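You operate a simulated robot arm through the tools that you are given. There is no shell and no other tool. Be economical: measure what you need, move in short steps, check, and stop when the job is done.

Carry out the task below with a simulated robot arm. There is one attempt and no reset: what you move stays moved.

TASK
Light the stereo microscope at 60 and aim both lamp arms.
Fine: lamp box dial to 0 before its switch goes on; both arms point at the plate.

The check looks at the end state, three seconds after you hand in, the way a careful person would. Anything else that was tipped, shoved, dropped, spilled or broken makes it a failure.

THE ROBOT
A 7-joint arm with a two-finger gripper, on a carriage that runs on a rail from [-0.021, 1.502] to [0.012, -0.877] (x, y) and turns from -209 to 123 degrees about z. Base frame: it is fixed where the carriage stands at the start and does not move with it; the origin is on the floor, on the carriage's upright axis, x ahead of it, y to its left, z up. Readings come in m, degrees, newtons and seconds.
Its first joint turns from -149.0 to 149.0 degrees. Places, roughly: front lamp arm [0.7, -0.7, 0.9]; grey filter (5x2x7 cm) [1, -0.4, 0.9]; lamp box [0.9, -0.4, 0.8]; lamp box dial [0.9, -0.4, 0.9]; lamp box switch [0.9, -0.3, 0.9]; photo button [0.7, -0.8, 0.8]; rear lamp arm [0.9, -0.6, 0.9]; stereo focus knob [1, -0.8, 1]; white plate (10x10x3 cm) [0.8, -0.7, 0.8]; zoom dial [0.8, -0.8, 1]. Payload 2.45 kg.
Tool frame: the origin (TCP) lies between the finger pads and is the grasp point; the fingertips stand 0.026 m ahead of it; z points along the fingers, y is the line along which they close. The gripper opens to 0.096 m. The gripper's body begins 0.069 m behind the TCP.
Orientation is that of the tool frame in the base frame, as a unit quaternion [x, y, z, w]. With the fingers straight down and closing along the base's y, the tool's x points along the base's -x, its y along +y and its z along -z.

THE INTERFACE
- The arm moves only by the tool move_arm. Its argument "commands" is a list of rows, each a list of 3 entries, a list of its own where there are three numbers: the turn, a rotation vector about the tool's x, y, z in degrees, then the shift along the tool's x, y, z in m, then the closure, from 0 (fully open) to 1 (shut). In form: [[[ax, ay, az], [dx, dy, dz], grip], ...]. A call has 1 to 8 rows; each row shifts and turns the commanded pose from where the row before left it, along the tool's axes as they then stand. A row lasts 0.2 s, in which the tool goes at most 0.05 m and 8.6 degrees; a call with a longer step from one row to the next is refused whole, and so is a gripper value outside its range. Where a pose cannot be reached the arm comes as near as it can. A force on the tool above 90 N (or 10 N above the force at the start of the call, whichever is more), or a blocked arm, ends the call early, and 0.2 s more pass. Each finger halts on what it meets, pressing with about 21 N; the grip force reading is that of the motor and also rises with nothing between the fingers. The clock runs only during rows and for 0.2 s after the last one: add rows that do not move to give the fingers time. It gives the time, the measured TCP pose, the force on the tool (base axes), the opening and the grip force at its end, in the units of the frame above (readings bear some noise), with the torque about the TCP (base axes, N m) and any sound that the robot's microphone picked up.
- Cameras (640 x 400 px; columns grow to the right, rows downward): "scene" is now at [0.0353, 0.127, 1.6334]; the picture's right is [-0.47, -0.88, 0.00], its down [-0.43, 0.23, -0.87] and it looks along [0.77, -0.41, -0.49] (base axes); focal length 281 px, centre (320, 200). "wrist" rides on the gripper at [0.082, 0.003, -0.098] in the tool frame; the picture's right is [-0.04, 1.00, 0.00], its down [-0.73, -0.03, -0.68] and it looks along [-0.68, -0.03, 0.73] (tool axes); focal length 256 px, centre (320, 200). There is no depth. A picture from a camera that has moved, and an enlarged one, comes with that camera's place and axes in the base frame and with its lens.
- snapshot(camera): a new picture of that camera. No time passes.
- move_column(by): slides the trunk up (or, below 0, down) by that many m; the arm and the scene camera ride with it, the base frame stays. It gives what a move gives, with no picture.
- base_move(legs): drives the robot by 1 to 6 legs, each [ahead, left, turn to the left] in m, m and degrees, along the robot's own axes; the way and the turn of a leg run together, so that a leg with both is an arc; at most 1.5 m and 180 degrees a leg. The arm and the cameras ride along, it lands a little off, and it stops where it bumps. It keeps to its track: a leg is cut to what the track allows. It gives what a move gives.
- pan_tilt(pan, tilt): turns the head with the scene camera to pan (to the left, within 155 degrees either way) and tilt (down, from -29 to 69), counted from straight ahead of the robot. It gives what a move gives.
- zoom(camera, box): a new picture of the part [left, top, right, bottom] of that camera's present view, enlarged. No time passes.
- close_job(): hands the job in; it is judged then, once.

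Work in short steps. Places have to be worked out from the pictures, the camera data and where the tool is seen: move nearer, look again, correct. Check each grasp and each placing, and mend what went wrong. You have 120 turns and 78 pictures in all, those below and enlarged ones among them. Open the gripper and draw the arm clear of the work before you hand the job in, unless the task says otherwise; then end with one line.

The tools are called after "Request:" as name(argument=value, ...) on one line, values as JSON. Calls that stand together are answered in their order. move_arm: Moves the arm, as the interface text tells. Its arguments: {"type":"object","properties":{"commands":{"type":"array"}},"required":["commands"]} The other tools are called the same way: move_column (by) slides the trunk up or down; base_move (legs) drives the base; pan_tilt (pan, tilt) turns the head that bears the scene camera; snapshot (camera) takes a picture; zoom (camera, box) takes an enlarged picture of a part of a camera's view; close_job () hands the job in.

At the start:

```text
clock: 0.0
position: [0.5525, -0.4118, 1.2025]
ee_rot: [0.0, 1.0, -0.002, 0.004]
ft_force: [0.3, -0.3, 0.5]
torque: [0.0, -0.04, 0.0]
grip_width: 0.0962
grip_force: 0.1
trunk travel left (down, up): [-0.614, 0.096]
robot x, y, heading: [-0.0047, 0.003, 0.1]
head pan, tilt: [-28.3, 29.6]
```

scene: 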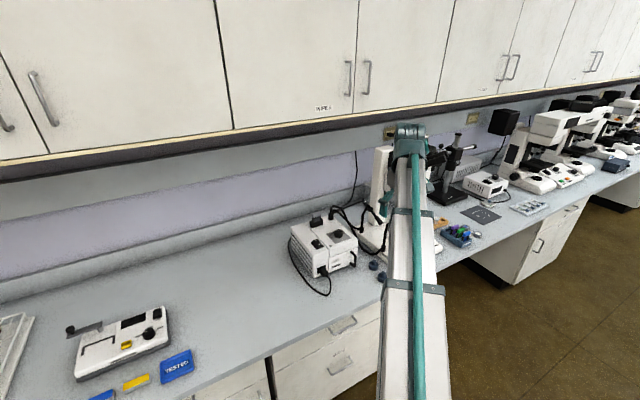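
wrist: 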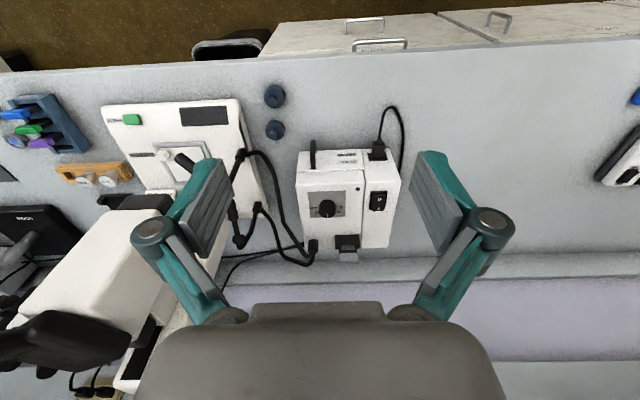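

The wrist view shows the lamp box with dial and switch, and the stereo microscope base left of it. I zoom in on both.

Request:
zoom(camera="wrist", box=[280, 120, 420, 270])

Request:
zoom(camera="wrist", box=[80, 80, 320, 280])

```text
2.67 times, centred on (350, 195) of wrist
camera zoom: at [0.4696, -0.4088, 1.3005], right [0.04, 1.0, -0.01], down [0.73, -0.03, 0.68], along [0.68, -0.03, -0.73], focal length 683 px, centre (240, 213)
```

zoom: 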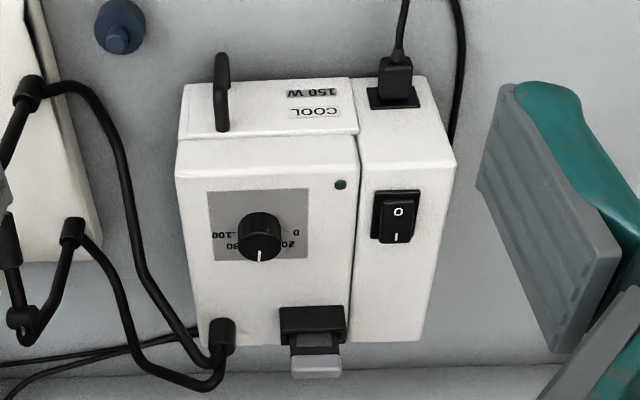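

```text
2.00 times, centred on (200, 180) of wrist
camera zoom: at [0.4696, -0.4088, 1.3005], right [0.04, 1.0, -0.01], down [0.73, -0.03, 0.68], along [0.68, -0.03, -0.73], focal length 512 px, centre (560, 240)
```

zoom: 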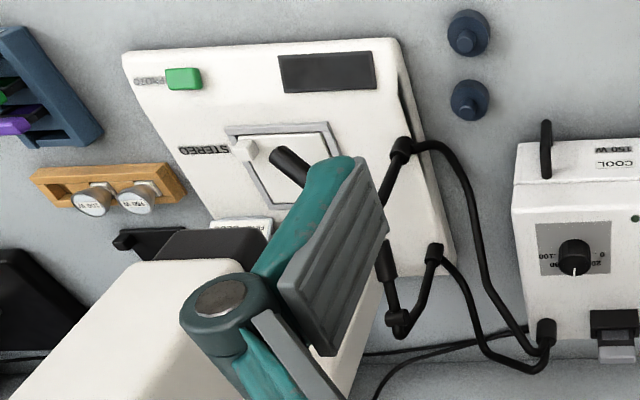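

The wrist view is upside-down relative to the labels. I look from the scene camera for the box's shape.

Request:
zoom(camera="scene", box=[270, 190, 390, 300])

Request:
zoom(camera="wrist", box=[300, 185, 350, 225])

```text
3.64 times, centred on (330, 245) of scene
camera zoom: at [0.0353, 0.127, 1.6334], right [-0.47, -0.88, 0.0], down [-0.43, 0.23, -0.87], along [0.77, -0.41, -0.49], focal length 1023 px, centre (284, 36)
```

zoom: 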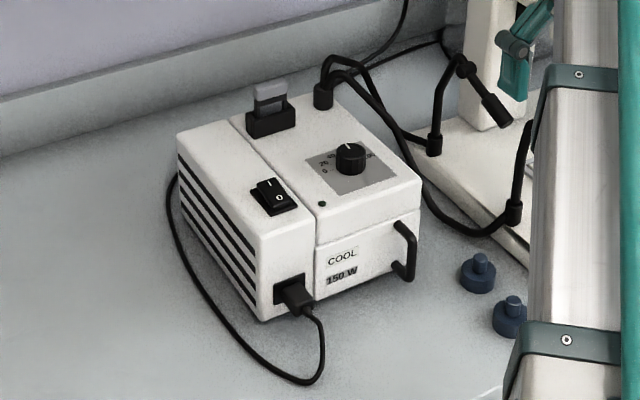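

```text
10.00 times, centred on (325, 205) of wrist
camera zoom: at [0.4696, -0.4088, 1.3005], right [0.04, 1.0, -0.01], down [0.73, -0.03, 0.68], along [0.68, -0.03, -0.73], focal length 2560 px, centre (270, 150)
```

zoom: 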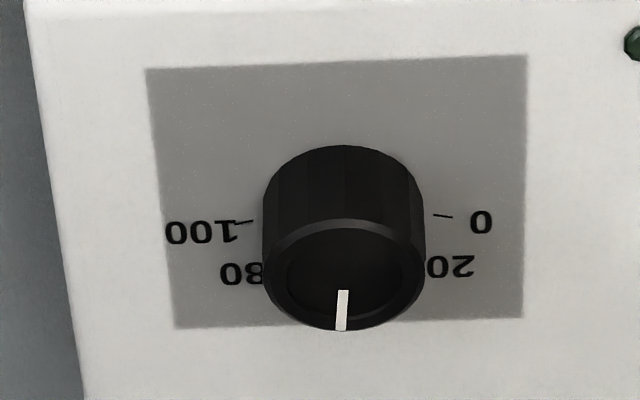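

Dial and switch are on top of the box, with the dial axis vertical and its pointer near 50; I put the dial at about (0.86, -0.41, 0.93). I slide the base 0.2 m right for better reach, then look.

Request:
base_move(legs=[[0, -0.2, 0]])

Request:
snapshot(camera="wrist")

Request:
snapshot(camera="scene")

```text
clock: 1.6
position: [0.5557, -0.6113, 1.2034]
ee_rot: [0.0, 1.0, -0.002, 0.003]
ft_force: [0.3, -0.7, -0.2]
torque: [0.01, -0.02, 0.01]
grip_width: 0.096
grip_force: 0.1
trunk travel left (down, up): [-0.614, 0.096]
robot x, y, heading: [0.004, -0.1985, 0.0]
head pan, tilt: [-28.3, 29.6]
```

```text
71 pictures are left
camera wrist: at [0.4727, -0.6086, 1.3002], right [0.04, 1.0, 0.0], down [0.73, -0.03, 0.68], along [0.68, -0.03, -0.73], focal length 256 px, centre (320, 200)
```

wrist: 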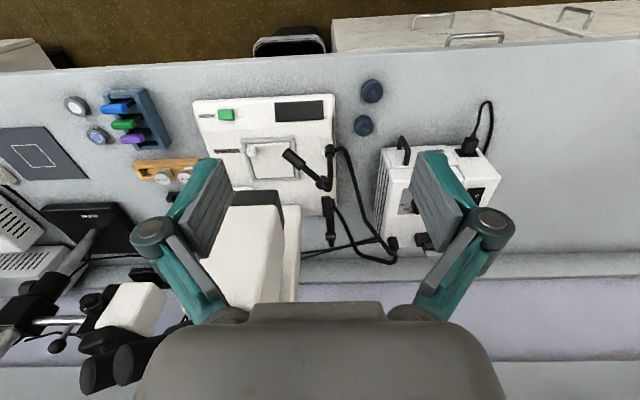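

```text
70 pictures are left
camera scene: at [0.0381, -0.0733, 1.6335], right [-0.47, -0.88, 0.0], down [-0.43, 0.23, -0.87], along [0.77, -0.41, -0.49], focal length 281 px, centre (320, 200)
```

scene: 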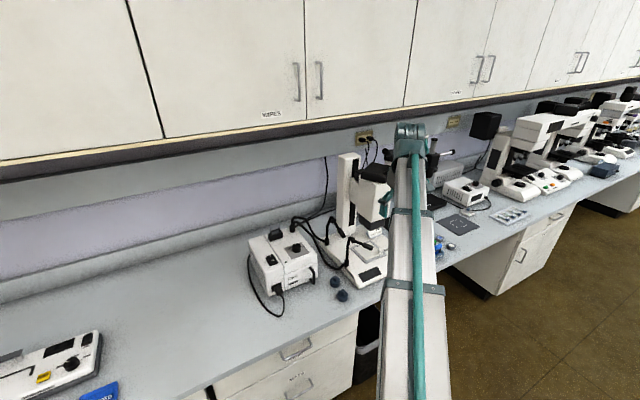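

Zoom on the microscope base with both lamp arms.

Request:
zoom(camera="wrist", box=[185, 85, 405, 270])

Request:
zoom(camera="scene", box=[240, 140, 400, 310])

```text
2.16 times, centred on (295, 178) of wrist
camera zoom: at [0.4727, -0.6086, 1.3002], right [0.04, 1.0, 0.0], down [0.73, -0.03, 0.68], along [0.68, -0.03, -0.73], focal length 554 px, centre (374, 249)
```

zoom: 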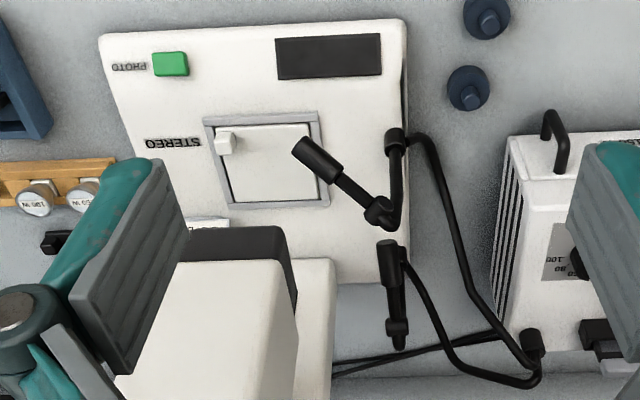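

```text
2.35 times, centred on (320, 225) of scene
camera zoom: at [0.0381, -0.0733, 1.6335], right [-0.47, -0.88, 0.0], down [-0.43, 0.23, -0.87], along [0.77, -0.41, -0.49], focal length 662 px, centre (320, 141)
```

zoom: 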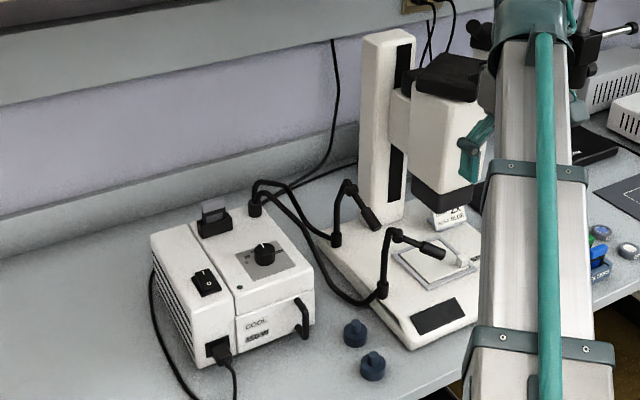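

Both lamp heads sit on posts at the base's left edge. First the dial: I move above it.

Request:
move_arm(commands=[[[0, 0, 0], [-0.037, 0.025, 0.015], 0.2], [[0, 0, 0], [-0.037, 0.025, 0.015], 0.2], [[0, 0, 0], [-0.037, 0.025, 0.015], 0.2], [[0, 0, 0], [-0.037, 0.025, 0.015], 0.2], [[0, 0, 0], [-0.037, 0.025, 0.015], 0.2], [[0, 0, 0], [-0.037, 0.025, 0.015], 0.2], [[0, 0, 0], [-0.037, 0.025, 0.015], 0.2], [[0, 0, 0], [-0.037, 0.025, 0.015], 0.2]])

Request:
snapshot(camera="wrist")

Request:
zoom(camera="scene", box=[200, 140, 400, 310])

```text
clock: 3.4
position: [0.8565, -0.4127, 1.0799]
ee_rot: [0.0, 1.0, -0.003, 0.003]
ft_force: [-0.1, -0.7, -0.7]
torque: [0.02, 0.02, 0.0]
grip_width: 0.077
grip_force: 0.1
trunk travel left (down, up): [-0.614, 0.096]
robot x, y, heading: [0.0026, -0.1985, -0.1]
head pan, tilt: [-28.3, 29.6]
```

```text
67 pictures are left
camera wrist: at [0.7728, -0.4087, 1.1772], right [0.04, 1.0, -0.01], down [0.73, -0.03, 0.68], along [0.68, -0.03, -0.73], focal length 256 px, centre (320, 200)
```

wrist: 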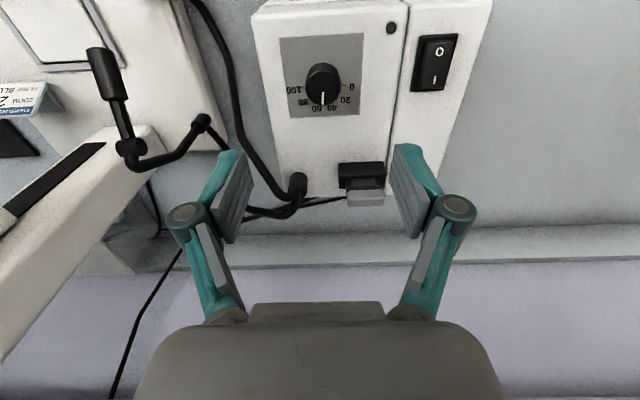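

```text
2.35 times, centred on (300, 225) of scene
camera zoom: at [0.0385, -0.0723, 1.6334], right [-0.47, -0.88, 0.0], down [-0.43, 0.23, -0.87], along [0.77, -0.41, -0.49], focal length 662 px, centre (367, 141)
```

zoom: 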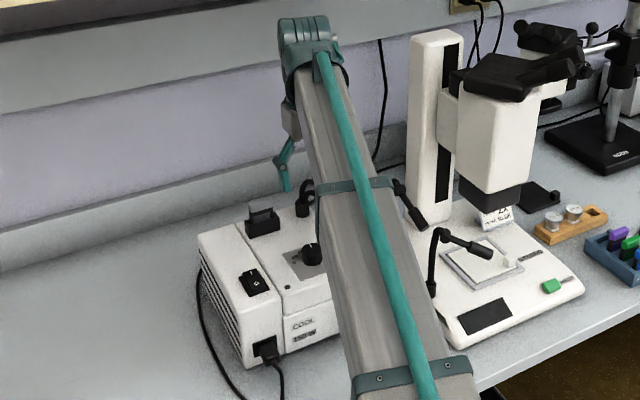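

The dial sits under the tool, near (0.86, -0.413). I zoom on its scale and the switch.

Request:
zoom(camera="wrist", box=[270, 20, 480, 160])

Request:
zoom(camera="wrist", box=[282, 50, 372, 120])

```text
2.86 times, centred on (375, 90) of wrist
camera zoom: at [0.7728, -0.4087, 1.1772], right [0.04, 1.0, -0.01], down [0.73, -0.03, 0.68], along [0.68, -0.03, -0.73], focal length 731 px, centre (163, 514)
```

zoom: 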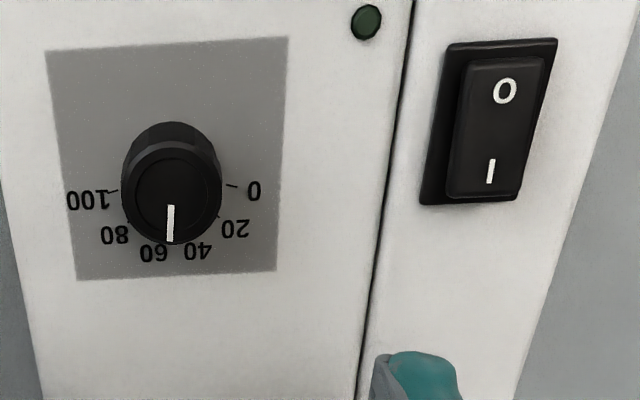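

```text
5.71 times, centred on (327, 85) of wrist
camera zoom: at [0.7728, -0.4087, 1.1772], right [0.04, 1.0, -0.01], down [0.73, -0.03, 0.68], along [0.68, -0.03, -0.73], focal length 1463 px, centre (280, 857)
```

zoom: 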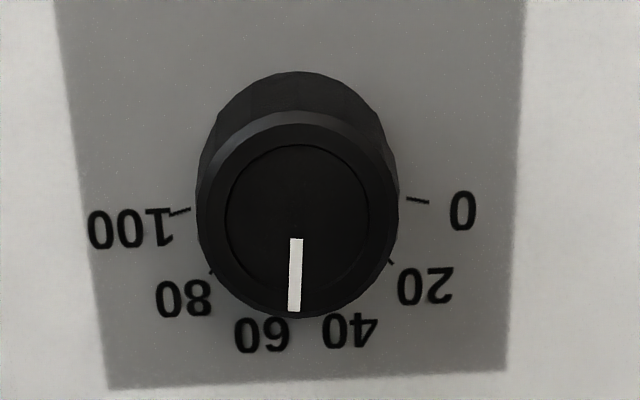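

Scale: 0 at about 75° left of straight-ahead, 100 about 75° right, pointer at 50. I descend over the knob and check clearance.

Request:
move_arm(commands=[[[0, 0, 0], [-0.002, 0, 0.04], 0.3], [[0, 0, 0], [-0.002, 0, 0.04], 0.3], [[0, 0, 0], [0, 0, 0.025], 0.3]])

Request:
snapshot(camera="wrist")

Request:
zoom(camera="scene", box=[240, 180, 320, 250])

```text
clock: 4.2
position: [0.8566, -0.4129, 0.9771]
ee_rot: [0.0, 1.0, -0.002, 0.003]
ft_force: [0.0, 0.0, 0.1]
torque: [0.02, -0.01, -0.02]
grip_width: 0.067
grip_force: 0.2
trunk travel left (down, up): [-0.614, 0.096]
robot x, y, heading: [0.0023, -0.1993, 0.0]
head pan, tilt: [-28.3, 29.6]
```

```text
63 pictures are left
camera wrist: at [0.7743, -0.4091, 1.074], right [0.04, 1.0, -0.01], down [0.73, -0.03, 0.68], along [0.68, -0.03, -0.73], focal length 256 px, centre (320, 200)
```

wrist: 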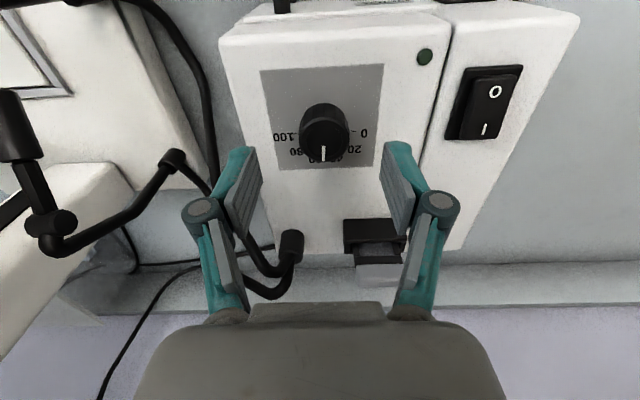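

```text
5.71 times, centred on (280, 215) of scene
camera zoom: at [0.0379, -0.0725, 1.6335], right [-0.47, -0.88, 0.0], down [-0.43, 0.23, -0.87], along [0.77, -0.41, -0.49], focal length 1608 px, centre (549, 114)
```

zoom: 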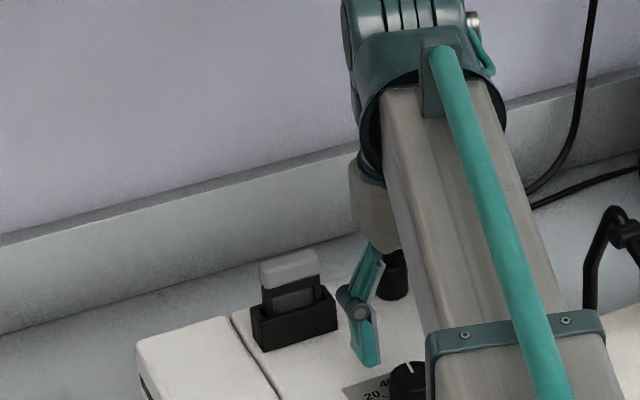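

Two-view triangulation puts the knob top at z≈0.902, x≈0.868. I shift 1 cm forward, descend further and check.

Request:
move_arm(commands=[[[0, 0, 0], [-0.011, 0, 0.02], 0.35], [[0, 0, 0], [0, 0, 0.02], 0.35], [[0, 0, 0], [0, 0, 0], 0.35]])

Request:
snapshot(camera="wrist")

```text
clock: 5.0
position: [0.8693, -0.4126, 0.937]
ee_rot: [0.0, 1.0, -0.003, 0.003]
ft_force: [0.8, 0.4, 0.2]
torque: [-0.02, 0.0, -0.02]
grip_width: 0.0621
grip_force: 0.0
trunk travel left (down, up): [-0.614, 0.096]
robot x, y, heading: [0.0011, -0.2013, 0.2]
head pan, tilt: [-28.3, 29.6]
```

```text
61 pictures are left
camera wrist: at [0.7855, -0.4095, 1.0344], right [0.04, 1.0, -0.01], down [0.73, -0.03, 0.68], along [0.68, -0.03, -0.73], focal length 256 px, centre (320, 200)
```

wrist: 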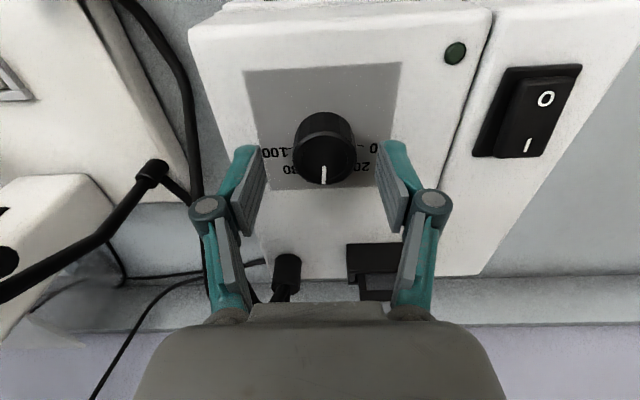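

Knob top is about at fingertip level and centred. I lower 16 mm and close on it.

Request:
move_arm(commands=[[[0, 0, 0], [-0.001, 0, 0.008], 0.35], [[0, 0, 0], [0, 0, 0.008], 0.35], [[0, 0, 0], [0, 0, 0], 0.6], [[0, 0, 0], [0, 0, 0], 0.8], [[0, 0, 0], [0, 0, 0], 0.8]])

Request:
snapshot(camera="wrist")

```text
clock: 6.2
position: [0.87, -0.4102, 0.9226]
ee_rot: [-0.001, 1.0, -0.002, 0.003]
ft_force: [1.2, 9.0, 2.2]
torque: [0.32, -0.11, -0.06]
grip_width: 0.0351
grip_force: 45.0
trunk travel left (down, up): [-0.614, 0.096]
robot x, y, heading: [-0.0003, -0.1985, 0.3]
head pan, tilt: [-28.3, 29.6]
```

```text
60 pictures are left
camera wrist: at [0.7869, -0.4071, 1.0196], right [0.04, 1.0, 0.0], down [0.73, -0.03, 0.68], along [0.68, -0.03, -0.73], focal length 256 px, centre (320, 200)
```

wrist: 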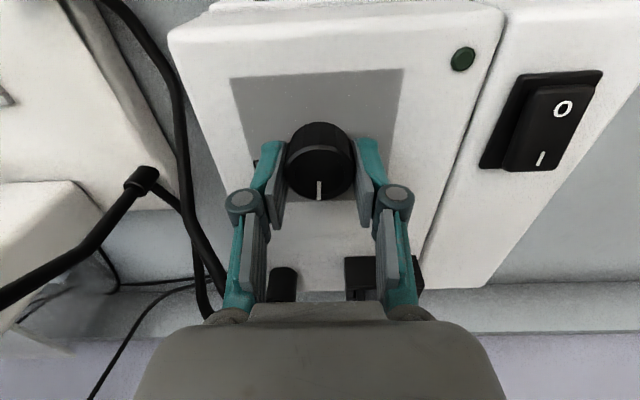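

Knob is held (35 mm). I relieve the sideways force and begin turning counter-clockwise toward 0.

Request:
move_arm(commands=[[[0, 0, 0], [0, 0.002, 0], 0.8], [[0, 0, -8], [0, 0, 0], 0.8], [[0, 0, -8], [0, 0, 0], 0.8], [[0, 0, -8], [0, 0, 0], 0.8], [[0, 0, -8], [0, 0, 0], 0.8], [[0, 0, 0], [0, 0, 0], 0.8]])

Request:
snapshot(camera="wrist")

```text
clock: 7.6
position: [0.8707, -0.4088, 0.9219]
ee_rot: [-0.277, 0.961, -0.002, 0.001]
ft_force: [-2.9, 15.8, -5.6]
torque: [0.84, -0.76, -0.07]
grip_width: 0.0351
grip_force: 44.9
trunk travel left (down, up): [-0.614, 0.096]
robot x, y, heading: [0.0031, -0.1996, -0.0]
head pan, tilt: [-28.3, 29.6]
```

```text
59 pictures are left
camera wrist: at [0.7972, -0.4486, 1.02], right [-0.5, 0.87, -0.01], down [0.63, 0.37, 0.68], along [0.59, 0.34, -0.73], focal length 256 px, centre (320, 200)
```

wrist: 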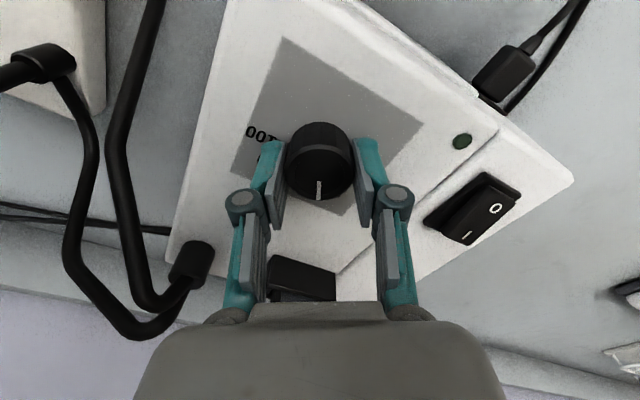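

The pointer follows the gripper. I trim the offset and turn another 40°.

Request:
move_arm(commands=[[[0, 0, 0], [-0.0016, 0.0025, 0], 0.8], [[0, 0, -8], [0, 0, 0], 0.8], [[0, 0, -8], [0, 0, 0], 0.8], [[0, 0, -8], [0, 0, 0], 0.8], [[0, 0, -8], [0, 0, 0], 0.8], [[0, 0, -8], [0, 0, 0], 0.8], [[0, 0, 0], [0, 0, 0], 0.8]])

Request:
zoom(camera="wrist", box=[230, 90, 410, 230])

```text
clock: 9.2
position: [0.8671, -0.4073, 0.9224]
ee_rot: [-0.588, 0.809, -0.001, -0.001]
ft_force: [-24.4, 16.2, -21.1]
torque: [0.89, 0.04, -0.14]
grip_width: 0.0353
grip_force: 44.9
trunk travel left (down, up): [-0.614, 0.096]
robot x, y, heading: [0.0047, -0.2001, 0.3]
head pan, tilt: [-28.3, 29.6]
```

```text
2.86 times, centred on (320, 160) of wrist
camera zoom: at [0.8383, -0.4828, 1.0206], right [-0.94, 0.34, 0.0], down [0.25, 0.69, 0.68], along [0.23, 0.63, -0.74], focal length 731 px, centre (320, 314)
```

zoom: 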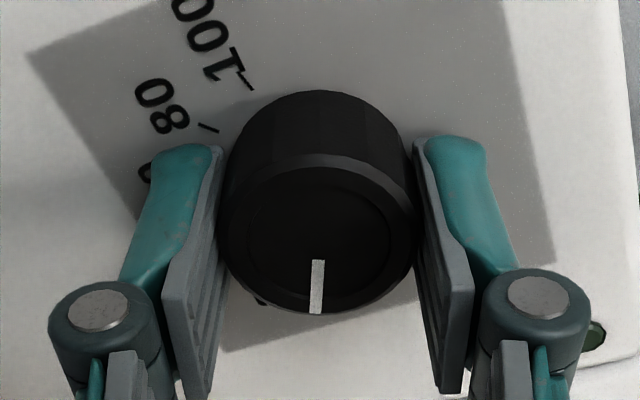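

Turned 72°, with some offset force built up. I release the fingers and lift to read the dial.

Request:
move_arm(commands=[[[0, 0, 0], [0, 0, 0], 0.35], [[0, 0, 0], [0, 0, 0], 0.35], [[0, 0, 0], [0, 0, -0.03], 0.35], [[0, 0, 0], [0, 0, -0.03], 0.35]])

Request:
snapshot(camera="wrist")

Request:
zoom(camera="wrist", box=[270, 70, 390, 170])

```text
clock: 10.2
position: [0.8691, -0.4075, 0.9823]
ee_rot: [-0.588, 0.809, -0.005, 0.001]
ft_force: [0.1, -0.5, 0.6]
torque: [-0.01, 0.03, 0.0]
grip_width: 0.062
grip_force: 0.1
trunk travel left (down, up): [-0.614, 0.096]
robot x, y, heading: [0.002, -0.2008, 0.2]
head pan, tilt: [-28.3, 29.6]
```

```text
57 pictures are left
camera wrist: at [0.8398, -0.4845, 1.0812], right [-0.94, 0.35, -0.01], down [0.25, 0.69, 0.68], along [0.24, 0.63, -0.74], focal length 256 px, centre (320, 200)
```

wrist: 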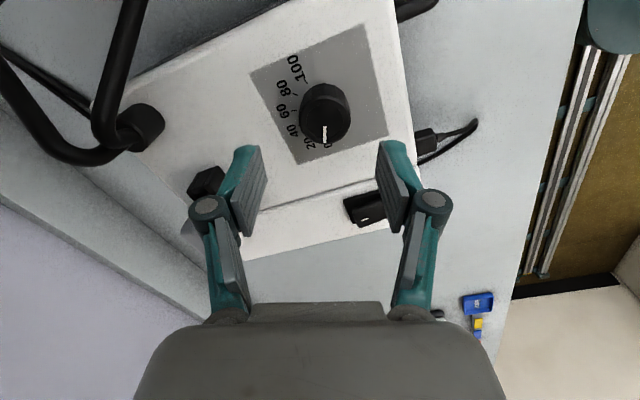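

```text
4.00 times, centred on (330, 120) of wrist
camera zoom: at [0.8398, -0.4845, 1.0812], right [-0.94, 0.35, -0.01], down [0.25, 0.69, 0.68], along [0.24, 0.63, -0.74], focal length 1024 px, centre (280, 520)
```

zoom: 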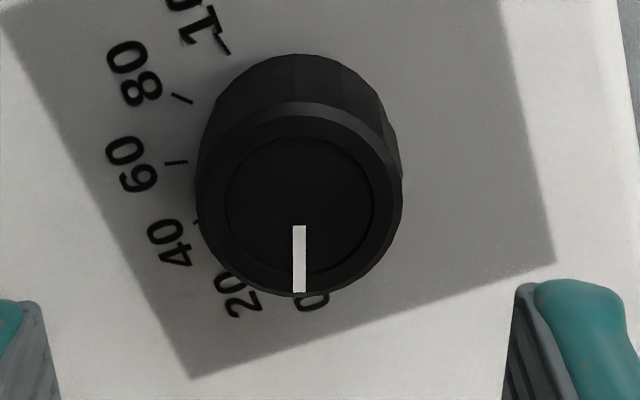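

Pointer appears a few degrees short of the 0 mark. I regrasp and turn about 5° more.

Request:
move_arm(commands=[[[0, 0, 0], [0, 0, 0.03], 0.35], [[0, 0, 0], [0, 0, 0.029], 0.35], [[0, 0, 0], [0, 0, 0], 0.75], [[0, 0, 0], [0, 0, 0], 0.75], [[0, 0, -5], [0, 0, 0], 0.75], [[0, 0, 0], [0, 0, 0], 0.75]])

Request:
move_arm(commands=[[[0, 0, 0], [0, 0, 0], 0.35], [[0, 0, 0], [0, 0, 0], 0.35], [[0, 0, 0], [0, 0, -0.03], 0.35], [[0, 0, 0], [0, 0, -0.03], 0.35]])

Request:
zoom(camera="wrist", box=[270, 70, 390, 170])

```text
clock: 11.6
position: [0.8655, -0.4066, 0.924]
ee_rot: [-0.624, 0.782, -0.002, 0.0]
ft_force: [-20.6, 6.2, -7.6]
torque: [0.36, -0.04, -0.05]
grip_width: 0.0356
grip_force: 44.8
trunk travel left (down, up): [-0.614, 0.096]
robot x, y, heading: [0.0067, -0.2015, 0.0]
head pan, tilt: [-28.3, 29.6]
```

```text
clock: 12.6
position: [0.8686, -0.4079, 0.9841]
ee_rot: [-0.622, 0.783, -0.004, 0.001]
ft_force: [0.5, 0.2, 1.3]
torque: [0.0, 0.0, 0.0]
grip_width: 0.0622
grip_force: 0.1
trunk travel left (down, up): [-0.614, 0.096]
robot x, y, heading: [0.0005, -0.2037, 0.1]
head pan, tilt: [-28.3, 29.6]
```

```text
4.00 times, centred on (330, 120) of wrist
camera zoom: at [0.8457, -0.485, 1.0831], right [-0.96, 0.26, -0.01], down [0.19, 0.71, 0.68], along [0.18, 0.65, -0.74], focal length 1024 px, centre (280, 520)
```

zoom: 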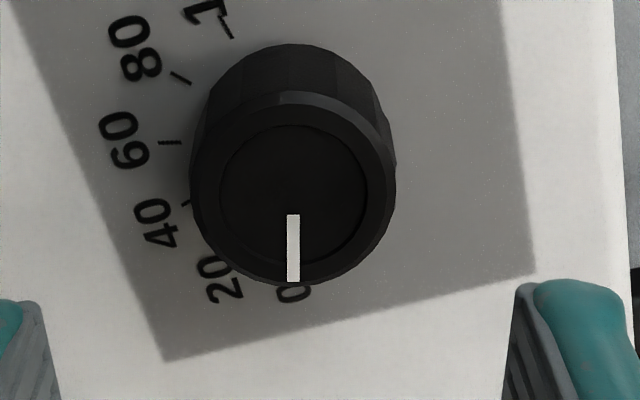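

Pointer now lines up with 0. I rotate back and rise to confirm from another angle and view the switch.

Request:
move_arm(commands=[[[0, 0, 8.5], [0, 0, -0.01], 0.6], [[0, 0, 8.5], [0, 0, -0.01], 0.8], [[0, 0, 8.5], [0, 0, -0.01], 1], [[0, 0, 8.5], [0, 0, -0.01], 1], [[0, 0, 8.5], [0, 0, 0], 1], [[0, 0, 8.5], [0, 0, 0], 1], [[0, 0, 8.5], [0, 0, 0], 1], [[0, 0, 8.5], [0, 0, 0], 1]])

Request:
move_arm(commands=[[[0, 0, 8.5], [0.01, 0.02, 0], 1], [[0, 0, 0], [0, 0.03, 0], 1]])

Request:
snapshot(camera="wrist")

Request:
zoom(camera="wrist", box=[200, 70, 400, 210])

```text
clock: 14.4
position: [0.8689, -0.4069, 1.0237]
ee_rot: [-0.078, 0.997, -0.003, 0.003]
ft_force: [0.4, 1.2, -0.3]
torque: [-0.01, 0.02, 0.06]
grip_width: 0.0003
grip_force: 21.2
trunk travel left (down, up): [-0.614, 0.096]
robot x, y, heading: [0.0024, -0.198, -0.3]
head pan, tilt: [-28.3, 29.6]
```

```text
clock: 15.0
position: [0.8556, -0.3586, 1.0244]
ee_rot: [-0.003, 1.0, -0.003, 0.003]
ft_force: [-0.8, 0.3, -0.3]
torque: [-0.02, 0.0, 0.0]
grip_width: 0.0001
grip_force: 20.5
trunk travel left (down, up): [-0.614, 0.096]
robot x, y, heading: [0.0028, -0.2002, -0.0]
head pan, tilt: [-28.3, 29.6]
```

```text
54 pictures are left
camera wrist: at [0.7731, -0.3559, 1.1209], right [0.03, 1.0, -0.01], down [0.73, -0.02, 0.68], along [0.68, -0.03, -0.73], focal length 256 px, centre (320, 200)
```

wrist: 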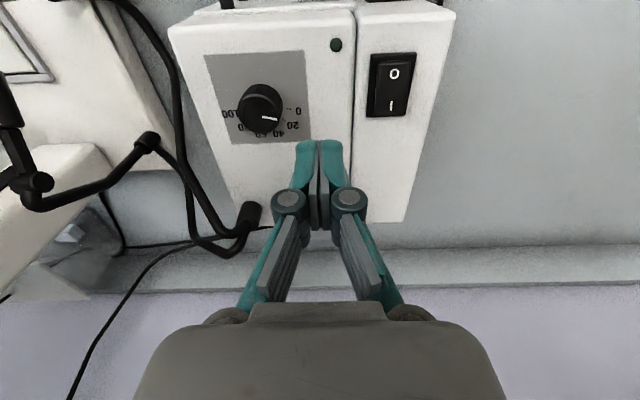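

```text
2.86 times, centred on (300, 140) of wrist
camera zoom: at [0.7731, -0.3559, 1.1209], right [0.03, 1.0, -0.01], down [0.73, -0.02, 0.68], along [0.68, -0.03, -0.73], focal length 731 px, centre (377, 371)
```

zoom: 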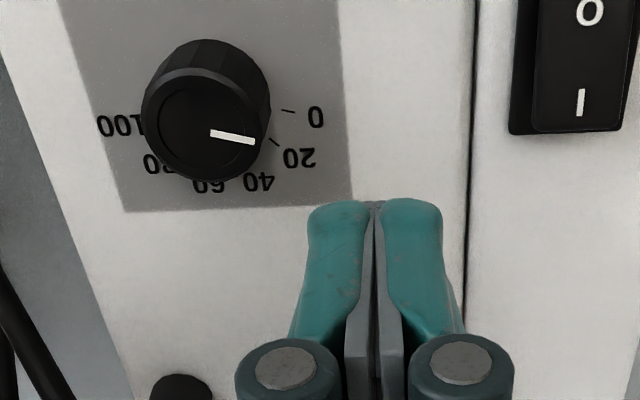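

Close zoom to compare pointer with tick 0.

Request:
zoom(camera="wrist", box=[230, 75, 310, 140])

```text
6.15 times, centred on (270, 108) of wrist
camera zoom: at [0.7731, -0.3559, 1.1209], right [0.03, 1.0, -0.01], down [0.73, -0.02, 0.68], along [0.68, -0.03, -0.73], focal length 1575 px, centre (628, 769)
```

zoom: 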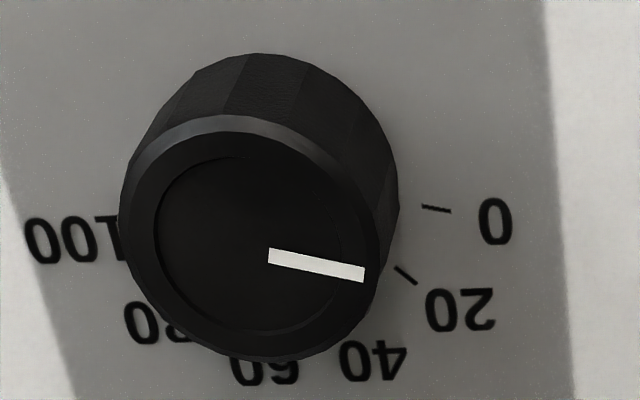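

Pointer and 0 tick agree within about 1°. Now the switch: its "I" end is about (0.875, -0.297, 0.89); I move closed fingers above it.

Request:
move_arm(commands=[[[0, 0, 0], [-0.007, 0.022, 0.02], 1], [[0, 0, 0], [-0.007, 0.02, 0.03], 1], [[0, 0, 0], [-0.0055, 0.02, 0.03], 1], [[0, 0, 0], [0, 0, 0], 1]])

Request:
snapshot(camera="wrist")

```text
clock: 16.0
position: [0.8751, -0.2961, 0.9427]
ee_rot: [-0.004, 1.0, -0.002, 0.004]
ft_force: [0.8, 0.8, 1.2]
torque: [-0.03, 0.01, -0.03]
grip_width: 0.0
grip_force: 20.9
trunk travel left (down, up): [-0.614, 0.096]
robot x, y, heading: [0.0005, -0.1983, -0.1]
head pan, tilt: [-28.3, 29.6]
```

```text
51 pictures are left
camera wrist: at [0.7921, -0.2934, 1.041], right [0.03, 1.0, -0.01], down [0.73, -0.02, 0.68], along [0.68, -0.03, -0.73], focal length 256 px, centre (320, 200)
```

wrist: 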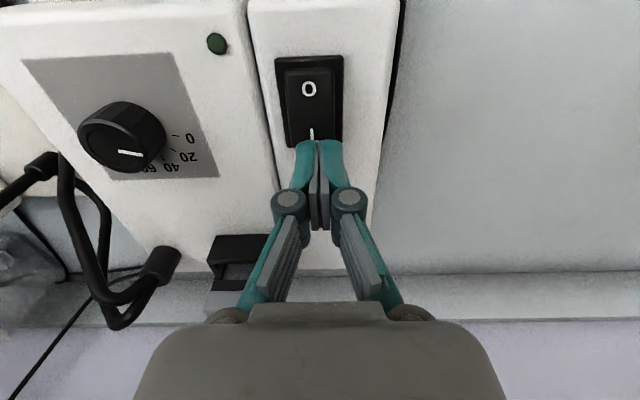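

Column of the switch is ~10 px left of the drop point, so I shift 5 mm and press down gently.

Request:
move_arm(commands=[[[0, 0, 0], [0, -0.005, 0.005], 1], [[0, 0, 0], [0, 0, 0.006], 1], [[0, 0, 0], [0, 0, 0.006], 1], [[0, 0, 0], [0, 0, 0.004], 1]])

Request:
snapshot(camera="wrist")

```text
clock: 17.0
position: [0.8754, -0.3016, 0.9327]
ee_rot: [-0.005, 1.0, -0.003, 0.011]
ft_force: [17.4, -3.4, 79.8]
torque: [0.0, 0.49, 0.24]
grip_width: 0.0059
grip_force: 28.2
trunk travel left (down, up): [-0.614, 0.096]
robot x, y, heading: [0.0036, -0.1972, 0.0]
head pan, tilt: [-28.3, 29.6]
```

```text
50 pictures are left
camera wrist: at [0.7903, -0.2989, 1.0293], right [0.03, 1.0, -0.01], down [0.72, -0.02, 0.69], along [0.69, -0.03, -0.72], focal length 256 px, centre (320, 200)
```

wrist: 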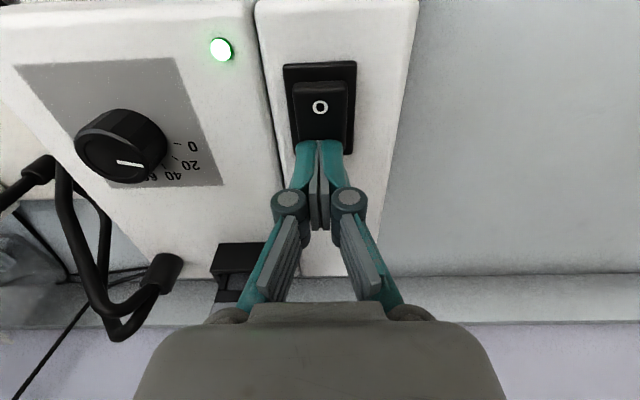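

LED is lit, so the lamp is on with the dial at 0. I lift, return over the dial and pre-rotate −43° for the clockwise turn to 60.

Request:
move_arm(commands=[[[0, 0, 0], [0, 0, -0.04], 1], [[0, 0, 0], [0, 0, -0.04], 1], [[0, 0, 0], [0.0047, -0.045, 0], 1], [[0, 0, 0], [0.0047, -0.045, 0], 0.7], [[0, 0, 0], [0, -0.016, 0], 0.35]])

Request:
move_arm(commands=[[[0, 0, -8.5], [0, 0, 0], 0.35], [[0, 0, -8.5], [0, 0, 0], 0.35], [[0, 0, -8.5], [0, 0, 0], 0.35], [[0, 0, -8.5], [0, 0, 0], 0.35], [[0, 0, -8.5], [0, 0, 0], 0.35], [[0, 0, 0], [0, 0, 0], 0.35]])

Request:
snapshot(camera="wrist")

```text
clock: 18.2
position: [0.8662, -0.4098, 1.0026]
ee_rot: [-0.005, 1.0, -0.003, 0.002]
ft_force: [0.2, -0.3, 0.4]
torque: [-0.02, -0.01, -0.02]
grip_width: 0.0626
grip_force: 0.0
trunk travel left (down, up): [-0.614, 0.096]
robot x, y, heading: [0.0002, -0.2001, -0.1]
head pan, tilt: [-28.3, 29.6]
```

```text
clock: 19.6
position: [0.8657, -0.4091, 1.0034]
ee_rot: [-0.367, 0.93, -0.004, 0.003]
ft_force: [-0.1, -0.4, 0.2]
torque: [-0.03, 0.02, 0.0]
grip_width: 0.0624
grip_force: 0.2
trunk travel left (down, up): [-0.614, 0.096]
robot x, y, heading: [0.003, -0.2001, -0.2]
head pan, tilt: [-28.3, 29.6]
```

```text
49 pictures are left
camera wrist: at [0.8033, -0.4615, 1.1003], right [-0.65, 0.76, -0.01], down [0.55, 0.48, 0.68], along [0.52, 0.44, -0.73], focal length 256 px, centre (320, 200)
```

wrist: 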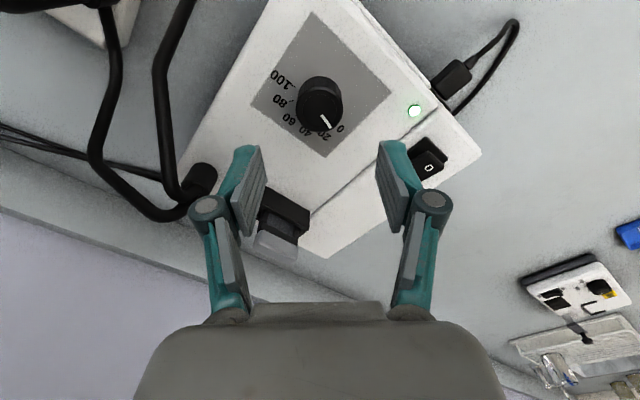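

Knob is centred. I descend, grip and turn clockwise in two calls.

Request:
move_arm(commands=[[[0, 0, 0], [0, 0, 0.04], 0.35], [[0, 0, 0], [0, 0, 0.04], 0.35], [[0, 0, 0], [0, 0, 0], 0.75], [[0, 0, 0], [0, 0, 0], 0.75], [[0, 0, 8], [0, 0, 0], 0.75], [[0, 0, 8], [0, 0, 0], 0.75], [[0, 0, 8], [0, 0, 0], 0.75], [[0, 0, 8], [0, 0, 0], 0.75]])

Request:
move_arm(commands=[[[0, 0, 8], [0, 0, 0], 0.75], [[0, 0, 8], [0, 0, 0], 0.75], [[0, 0, 8], [0, 0, 0], 0.75], [[0, 0, 8], [0, 0, 0], 0.75], [[0, 0, 8], [0, 0, 0], 0.75], [[0, 0, 8], [0, 0, 0], 0.75], [[0, 0, 8], [0, 0, 0], 0.75], [[0, 0, 2], [0, 0, 0], 0.75]])

Request:
move_arm(commands=[[[0, 0, 0], [0, 0, 0], 0.35], [[0, 0, 0], [0, 0, 0], 0.35], [[0, 0, 0], [0, 0, -0.04], 0.35], [[0, 0, 0], [0, 0, -0.04], 0.35]])

Request:
zoom(camera="wrist", box=[270, 60, 380, 150])

```text
clock: 21.4
position: [0.8669, -0.4094, 0.9228]
ee_rot: [-0.095, 0.995, -0.003, 0.003]
ft_force: [13.0, -9.2, 0.0]
torque: [-0.57, 0.58, 0.05]
grip_width: 0.0353
grip_force: 44.8
trunk travel left (down, up): [-0.614, 0.096]
robot x, y, heading: [0.0035, -0.2008, 0.0]
head pan, tilt: [-28.3, 29.6]
```

```text
clock: 23.2
position: [0.8666, -0.4102, 0.9231]
ee_rot: [0.4, 0.917, -0.003, 0.003]
ft_force: [4.5, -19.8, 2.3]
torque: [-0.39, -0.05, 0.01]
grip_width: 0.0352
grip_force: 45.2
trunk travel left (down, up): [-0.614, 0.096]
robot x, y, heading: [0.0011, -0.1959, -0.2]
head pan, tilt: [-28.3, 29.6]
```

```text
clock: 24.2
position: [0.8646, -0.4081, 1.0031]
ee_rot: [0.399, 0.917, 0.0, 0.003]
ft_force: [-0.5, 0.4, 0.4]
torque: [-0.02, -0.02, 0.02]
grip_width: 0.0623
grip_force: 0.0
trunk travel left (down, up): [-0.614, 0.096]
robot x, y, heading: [0.0035, -0.1992, -0.1]
head pan, tilt: [-28.3, 29.6]
```

```text
4.44 times, centred on (325, 105) of wrist
camera zoom: at [0.8103, -0.3465, 1.0999], right [0.76, 0.65, 0.0], down [0.48, -0.55, 0.68], along [0.45, -0.52, -0.73], focal length 1138 px, centre (298, 622)
```

zoom: 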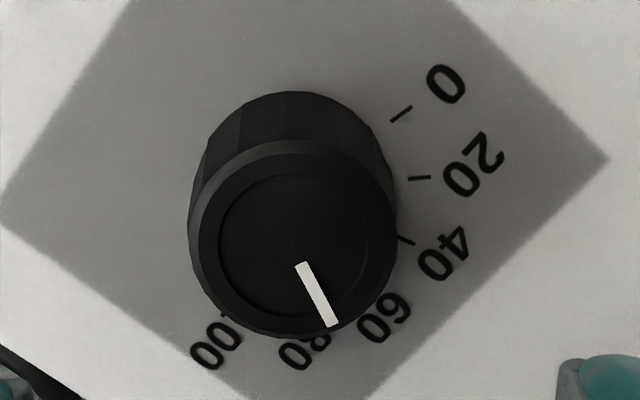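

The turn was 90.2°. To verify against the 60 tick, I rotate back past neutral for a view where that tick is not hidden.

Request:
move_arm(commands=[[[0, 0, -8.5], [0, 0, 0], 0.35], [[0, 0, -8.5], [0, 0, 0], 0.35], [[0, 0, -8.5], [0, 0, 0], 0.35], [[0, 0, -8.5], [0, 0, 0], 0.35], [[0, 0, -8.5], [0, 0, 0], 0.35], [[0, 0, -8.5], [0, 0, 0], 0.35], [[0, 0, -8.5], [0, 0, 0], 0.35], [[0, 0, -8.5], [0, 0, 0], 0.35]])

Request:
move_arm(commands=[[[0, 0, -8.5], [0, 0, 0], 0.35], [[0, 0, -8.5], [0, 0, 0], 0.35], [[0, 0, -8.5], [0, 0, 0], 0.35], [[0, 0, -8.5], [0, 0, 0], 0.35], [[0, 0, -8.5], [0, 0, 0], 0.35], [[0, 0, -8.5], [0, 0, 0], 0.35], [[0, 0, 0], [0, 0, 0], 0.35]])

Request:
zoom(camera="wrist", box=[280, 60, 370, 130])

```text
clock: 26.0
position: [0.8658, -0.4082, 1.0028]
ee_rot: [-0.183, 0.983, -0.003, 0.002]
ft_force: [-0.4, -1.4, -0.4]
torque: [-0.01, -0.03, -0.03]
grip_width: 0.0625
grip_force: 0.0
trunk travel left (down, up): [-0.614, 0.096]
robot x, y, heading: [0.0018, -0.2004, -0.2]
head pan, tilt: [-28.3, 29.6]
```

```text
clock: 27.6
position: [0.8662, -0.4082, 1.0028]
ee_rot: [-0.588, 0.809, -0.003, 0.0]
ft_force: [-1.0, -0.2, -0.4]
torque: [-0.02, 0.0, 0.01]
grip_width: 0.0622
grip_force: 0.0
trunk travel left (down, up): [-0.614, 0.096]
robot x, y, heading: [0.0024, -0.1969, -0.0]
head pan, tilt: [-28.3, 29.6]
```

```text
5.71 times, centred on (325, 95) of wrist
camera zoom: at [0.8364, -0.4844, 1.1011], right [-0.94, 0.34, -0.01], down [0.25, 0.69, 0.68], along [0.24, 0.63, -0.74], focal length 1463 px, centre (291, 800)
```

zoom: 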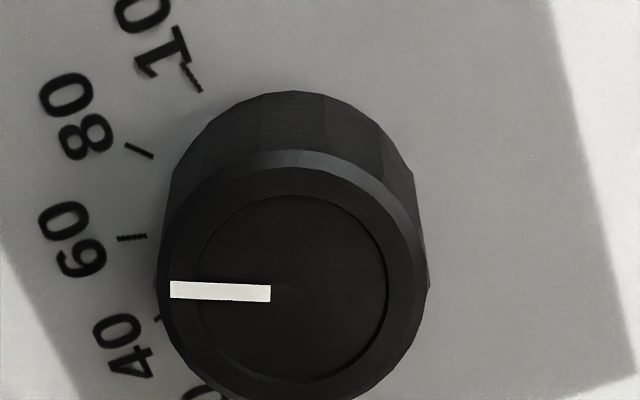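

Closer zoom on the 60 tick and pointer.

Request:
zoom(camera="wrist", box=[290, 75, 340, 125])

```text
8.00 times, centred on (315, 100) of wrist
camera zoom: at [0.8364, -0.4844, 1.1011], right [-0.94, 0.34, -0.01], down [0.25, 0.69, 0.68], along [0.24, 0.63, -0.74], focal length 2048 px, centre (360, 1000)
```

zoom: 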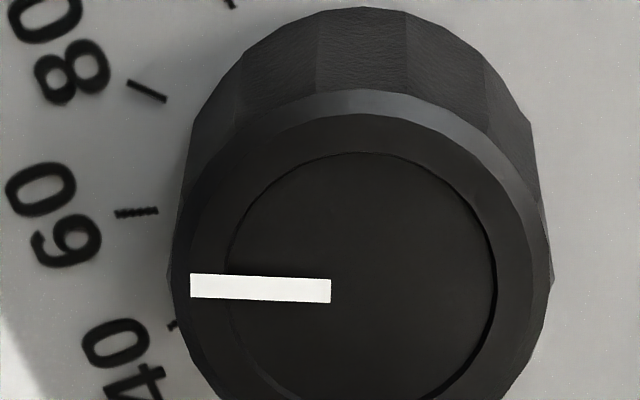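

Computing with the camera geometry, the pointer is at about −22.8° while the 60 mark is at about −15.5°, so it reads ~65 (the knob shifted on gripping). I grip here and check the pointer while held, then correct.

Request:
move_arm(commands=[[[0, 0, 0], [0, 0, 0.04], 0.35], [[0, 0, 0], [0, 0, 0.04], 0.35], [[0, 0, 0], [0, 0, 0], 0.75], [[0, 0, 0], [0, 0, 0], 0.75]])

Request:
zoom(camera="wrist", box=[260, 100, 380, 220])

```text
clock: 28.6
position: [0.8661, -0.4086, 0.9207]
ee_rot: [-0.588, 0.809, -0.003, 0.0]
ft_force: [-10.0, 2.6, -3.9]
torque: [0.04, 0.22, -0.01]
grip_width: 0.0355
grip_force: 45.0
trunk travel left (down, up): [-0.614, 0.096]
robot x, y, heading: [0.0046, -0.1985, -0.5]
head pan, tilt: [-28.3, 29.6]
```

```text
3.33 times, centred on (320, 160) of wrist
camera zoom: at [0.8368, -0.4848, 1.0198], right [-0.94, 0.35, -0.01], down [0.25, 0.69, 0.68], along [0.24, 0.63, -0.74], focal length 853 px, centre (320, 333)
```

zoom: 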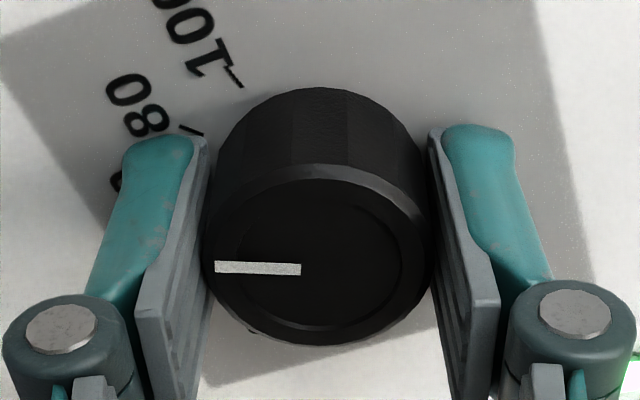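

Pointer unchanged by the grip. I turn 7° counter-clockwise, release and look.

Request:
move_arm(commands=[[[0, 0, -7], [0, 0, 0], 0.75], [[0, 0, 0], [0, 0, 0], 0.75], [[0, 0, 0], [0, 0, 0], 0.35], [[0, 0, 0], [0, 0, 0], 0.35], [[0, 0, 0], [0, 0, -0.04], 0.35], [[0, 0, 0], [0, 0, -0.04], 0.35], [[0, 0, 0], [0, 0, 0], 0.35]])

Request:
zoom(camera="wrist", box=[290, 70, 350, 130])

```text
clock: 30.2
position: [0.866, -0.4066, 1.0016]
ee_rot: [-0.636, 0.772, -0.004, 0.001]
ft_force: [0.5, -0.3, 0.2]
torque: [-0.01, -0.01, 0.02]
grip_width: 0.0625
grip_force: 0.1
trunk travel left (down, up): [-0.614, 0.096]
robot x, y, heading: [0.0027, -0.199, -0.1]
head pan, tilt: [-28.3, 29.6]
```

```text
6.67 times, centred on (320, 100) of wrist
camera zoom: at [0.8459, -0.486, 1.1005], right [-0.97, 0.23, -0.01], down [0.16, 0.72, 0.68], along [0.16, 0.66, -0.74], focal length 1707 px, centre (320, 867)
```

zoom: 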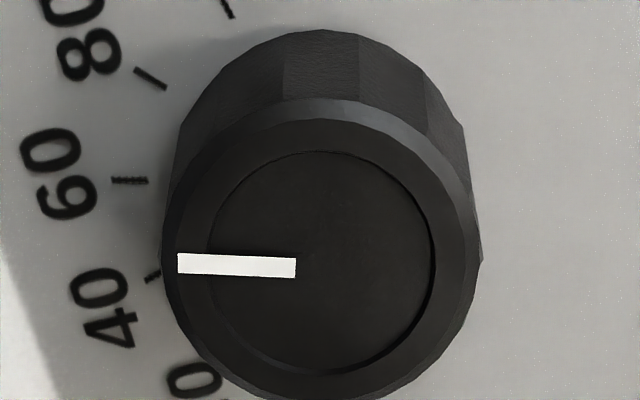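

The pointer matches the 60 tick within ~1°. Now the lamp arms: I raise, rotate back to neutral and move in front of them.

Request:
move_arm(commands=[[[0, 0, 8.5], [0, 0, -0.015], 0.35], [[0, 0, 8.5], [0, 0, -0.015], 0.35], [[0, 0, 8.5], [0, 0, -0.015], 0.35], [[0, 0, 8.5], [0, 0, -0.015], 0.35], [[0, 0, 8.5], [0, 0, -0.015], 0.35], [[0, 0, 8.5], [0, 0, -0.015], 0.35], [[0, 0, 8.5], [0, 0, -0.015], 0.35], [[0, 0, 8.5], [0, 0, -0.015], 0.35]])

Request:
move_arm(commands=[[[0, 0, 8.5], [0, 0, 0], 0.35], [[0, 0, 2.5], [0.042, 0, 0], 0.6], [[0, 0, 0], [0.048, 0, 0], 1], [[0, 0, 0], [0.048, 0, 0], 1], [[0, 0, 0], [0.04, -0.025, 0], 1], [[0, 0, 0], [0, -0.045, 0], 1], [[0, 0, 0], [0, -0.045, 0], 1], [[0, 0, 0], [0, -0.045, 0], 1]])

Request:
snapshot(camera="wrist")

Request:
snapshot(camera="scene")

```text
clock: 32.0
position: [0.8655, -0.4084, 1.1225]
ee_rot: [-0.094, 0.996, -0.003, 0.003]
ft_force: [-0.4, 0.1, 0.2]
torque: [0.02, -0.03, -0.02]
grip_width: 0.0626
grip_force: 0.1
trunk travel left (down, up): [-0.614, 0.096]
robot x, y, heading: [0.0061, -0.2008, 0.1]
head pan, tilt: [-28.3, 29.6]
```

```text
clock: 33.8
position: [0.6895, -0.5689, 1.1233]
ee_rot: [-0.001, 1.0, -0.002, 0.003]
ft_force: [-0.1, -0.1, 0.5]
torque: [0.02, 0.02, 0.03]
grip_width: 0.0
grip_force: 21.0
trunk travel left (down, up): [-0.614, 0.096]
robot x, y, heading: [0.0024, -0.1996, -0.1]
head pan, tilt: [-28.3, 29.6]
```

```text
43 pictures are left
camera wrist: at [0.6059, -0.5659, 1.2219], right [0.04, 1.0, 0.0], down [0.73, -0.03, 0.68], along [0.68, -0.03, -0.73], focal length 256 px, centre (320, 200)
```

wrist: 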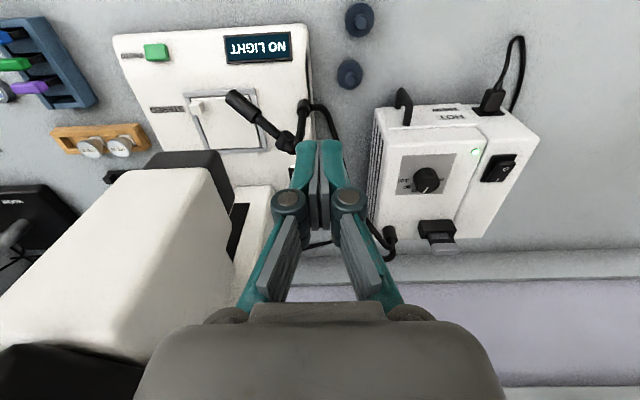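

```text
42 pictures are left
camera scene: at [0.0379, -0.073, 1.6335], right [-0.47, -0.88, 0.0], down [-0.43, 0.23, -0.87], along [0.77, -0.41, -0.49], focal length 281 px, centre (320, 200)
```

scene: 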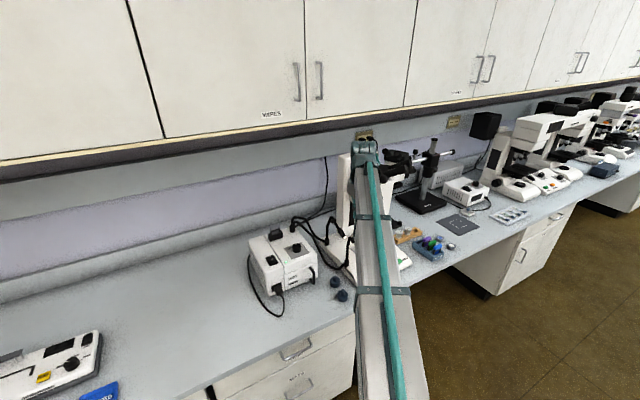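

The microscope display reads "NO LIGHT" — handy feedback. I zoom on the lamp arms.

Request:
zoom(camera="wrist", box=[180, 30, 360, 170])

Request:
zoom(camera="scene", box=[280, 180, 370, 290])

```text
2.86 times, centred on (270, 100) of wrist
camera zoom: at [0.6059, -0.5659, 1.2219], right [0.04, 1.0, 0.0], down [0.73, -0.03, 0.68], along [0.68, -0.03, -0.73], focal length 731 px, centre (463, 486)
```

zoom: 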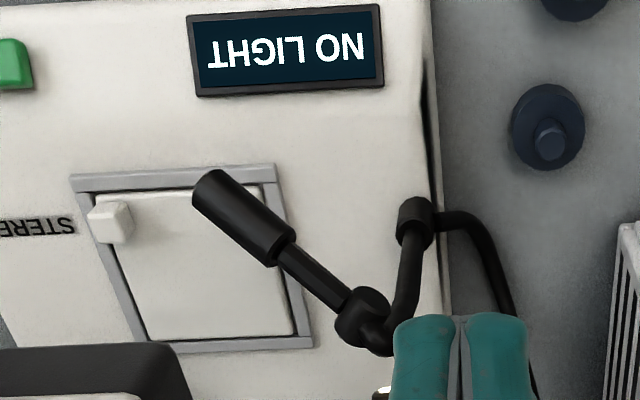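

```text
3.64 times, centred on (325, 235) of scene
camera zoom: at [0.0379, -0.073, 1.6335], right [-0.47, -0.88, 0.0], down [-0.43, 0.23, -0.87], along [0.77, -0.41, -0.49], focal length 1023 px, centre (302, 73)
```

zoom: 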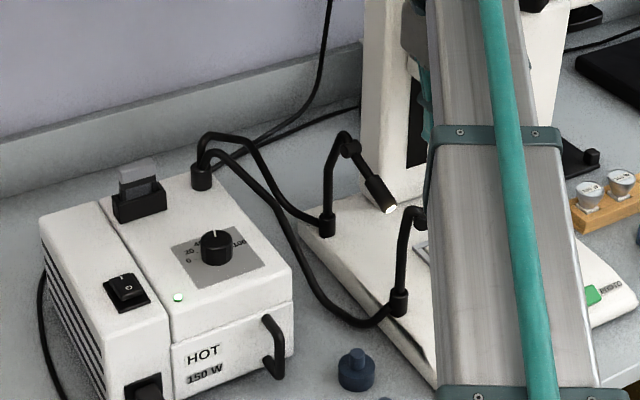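

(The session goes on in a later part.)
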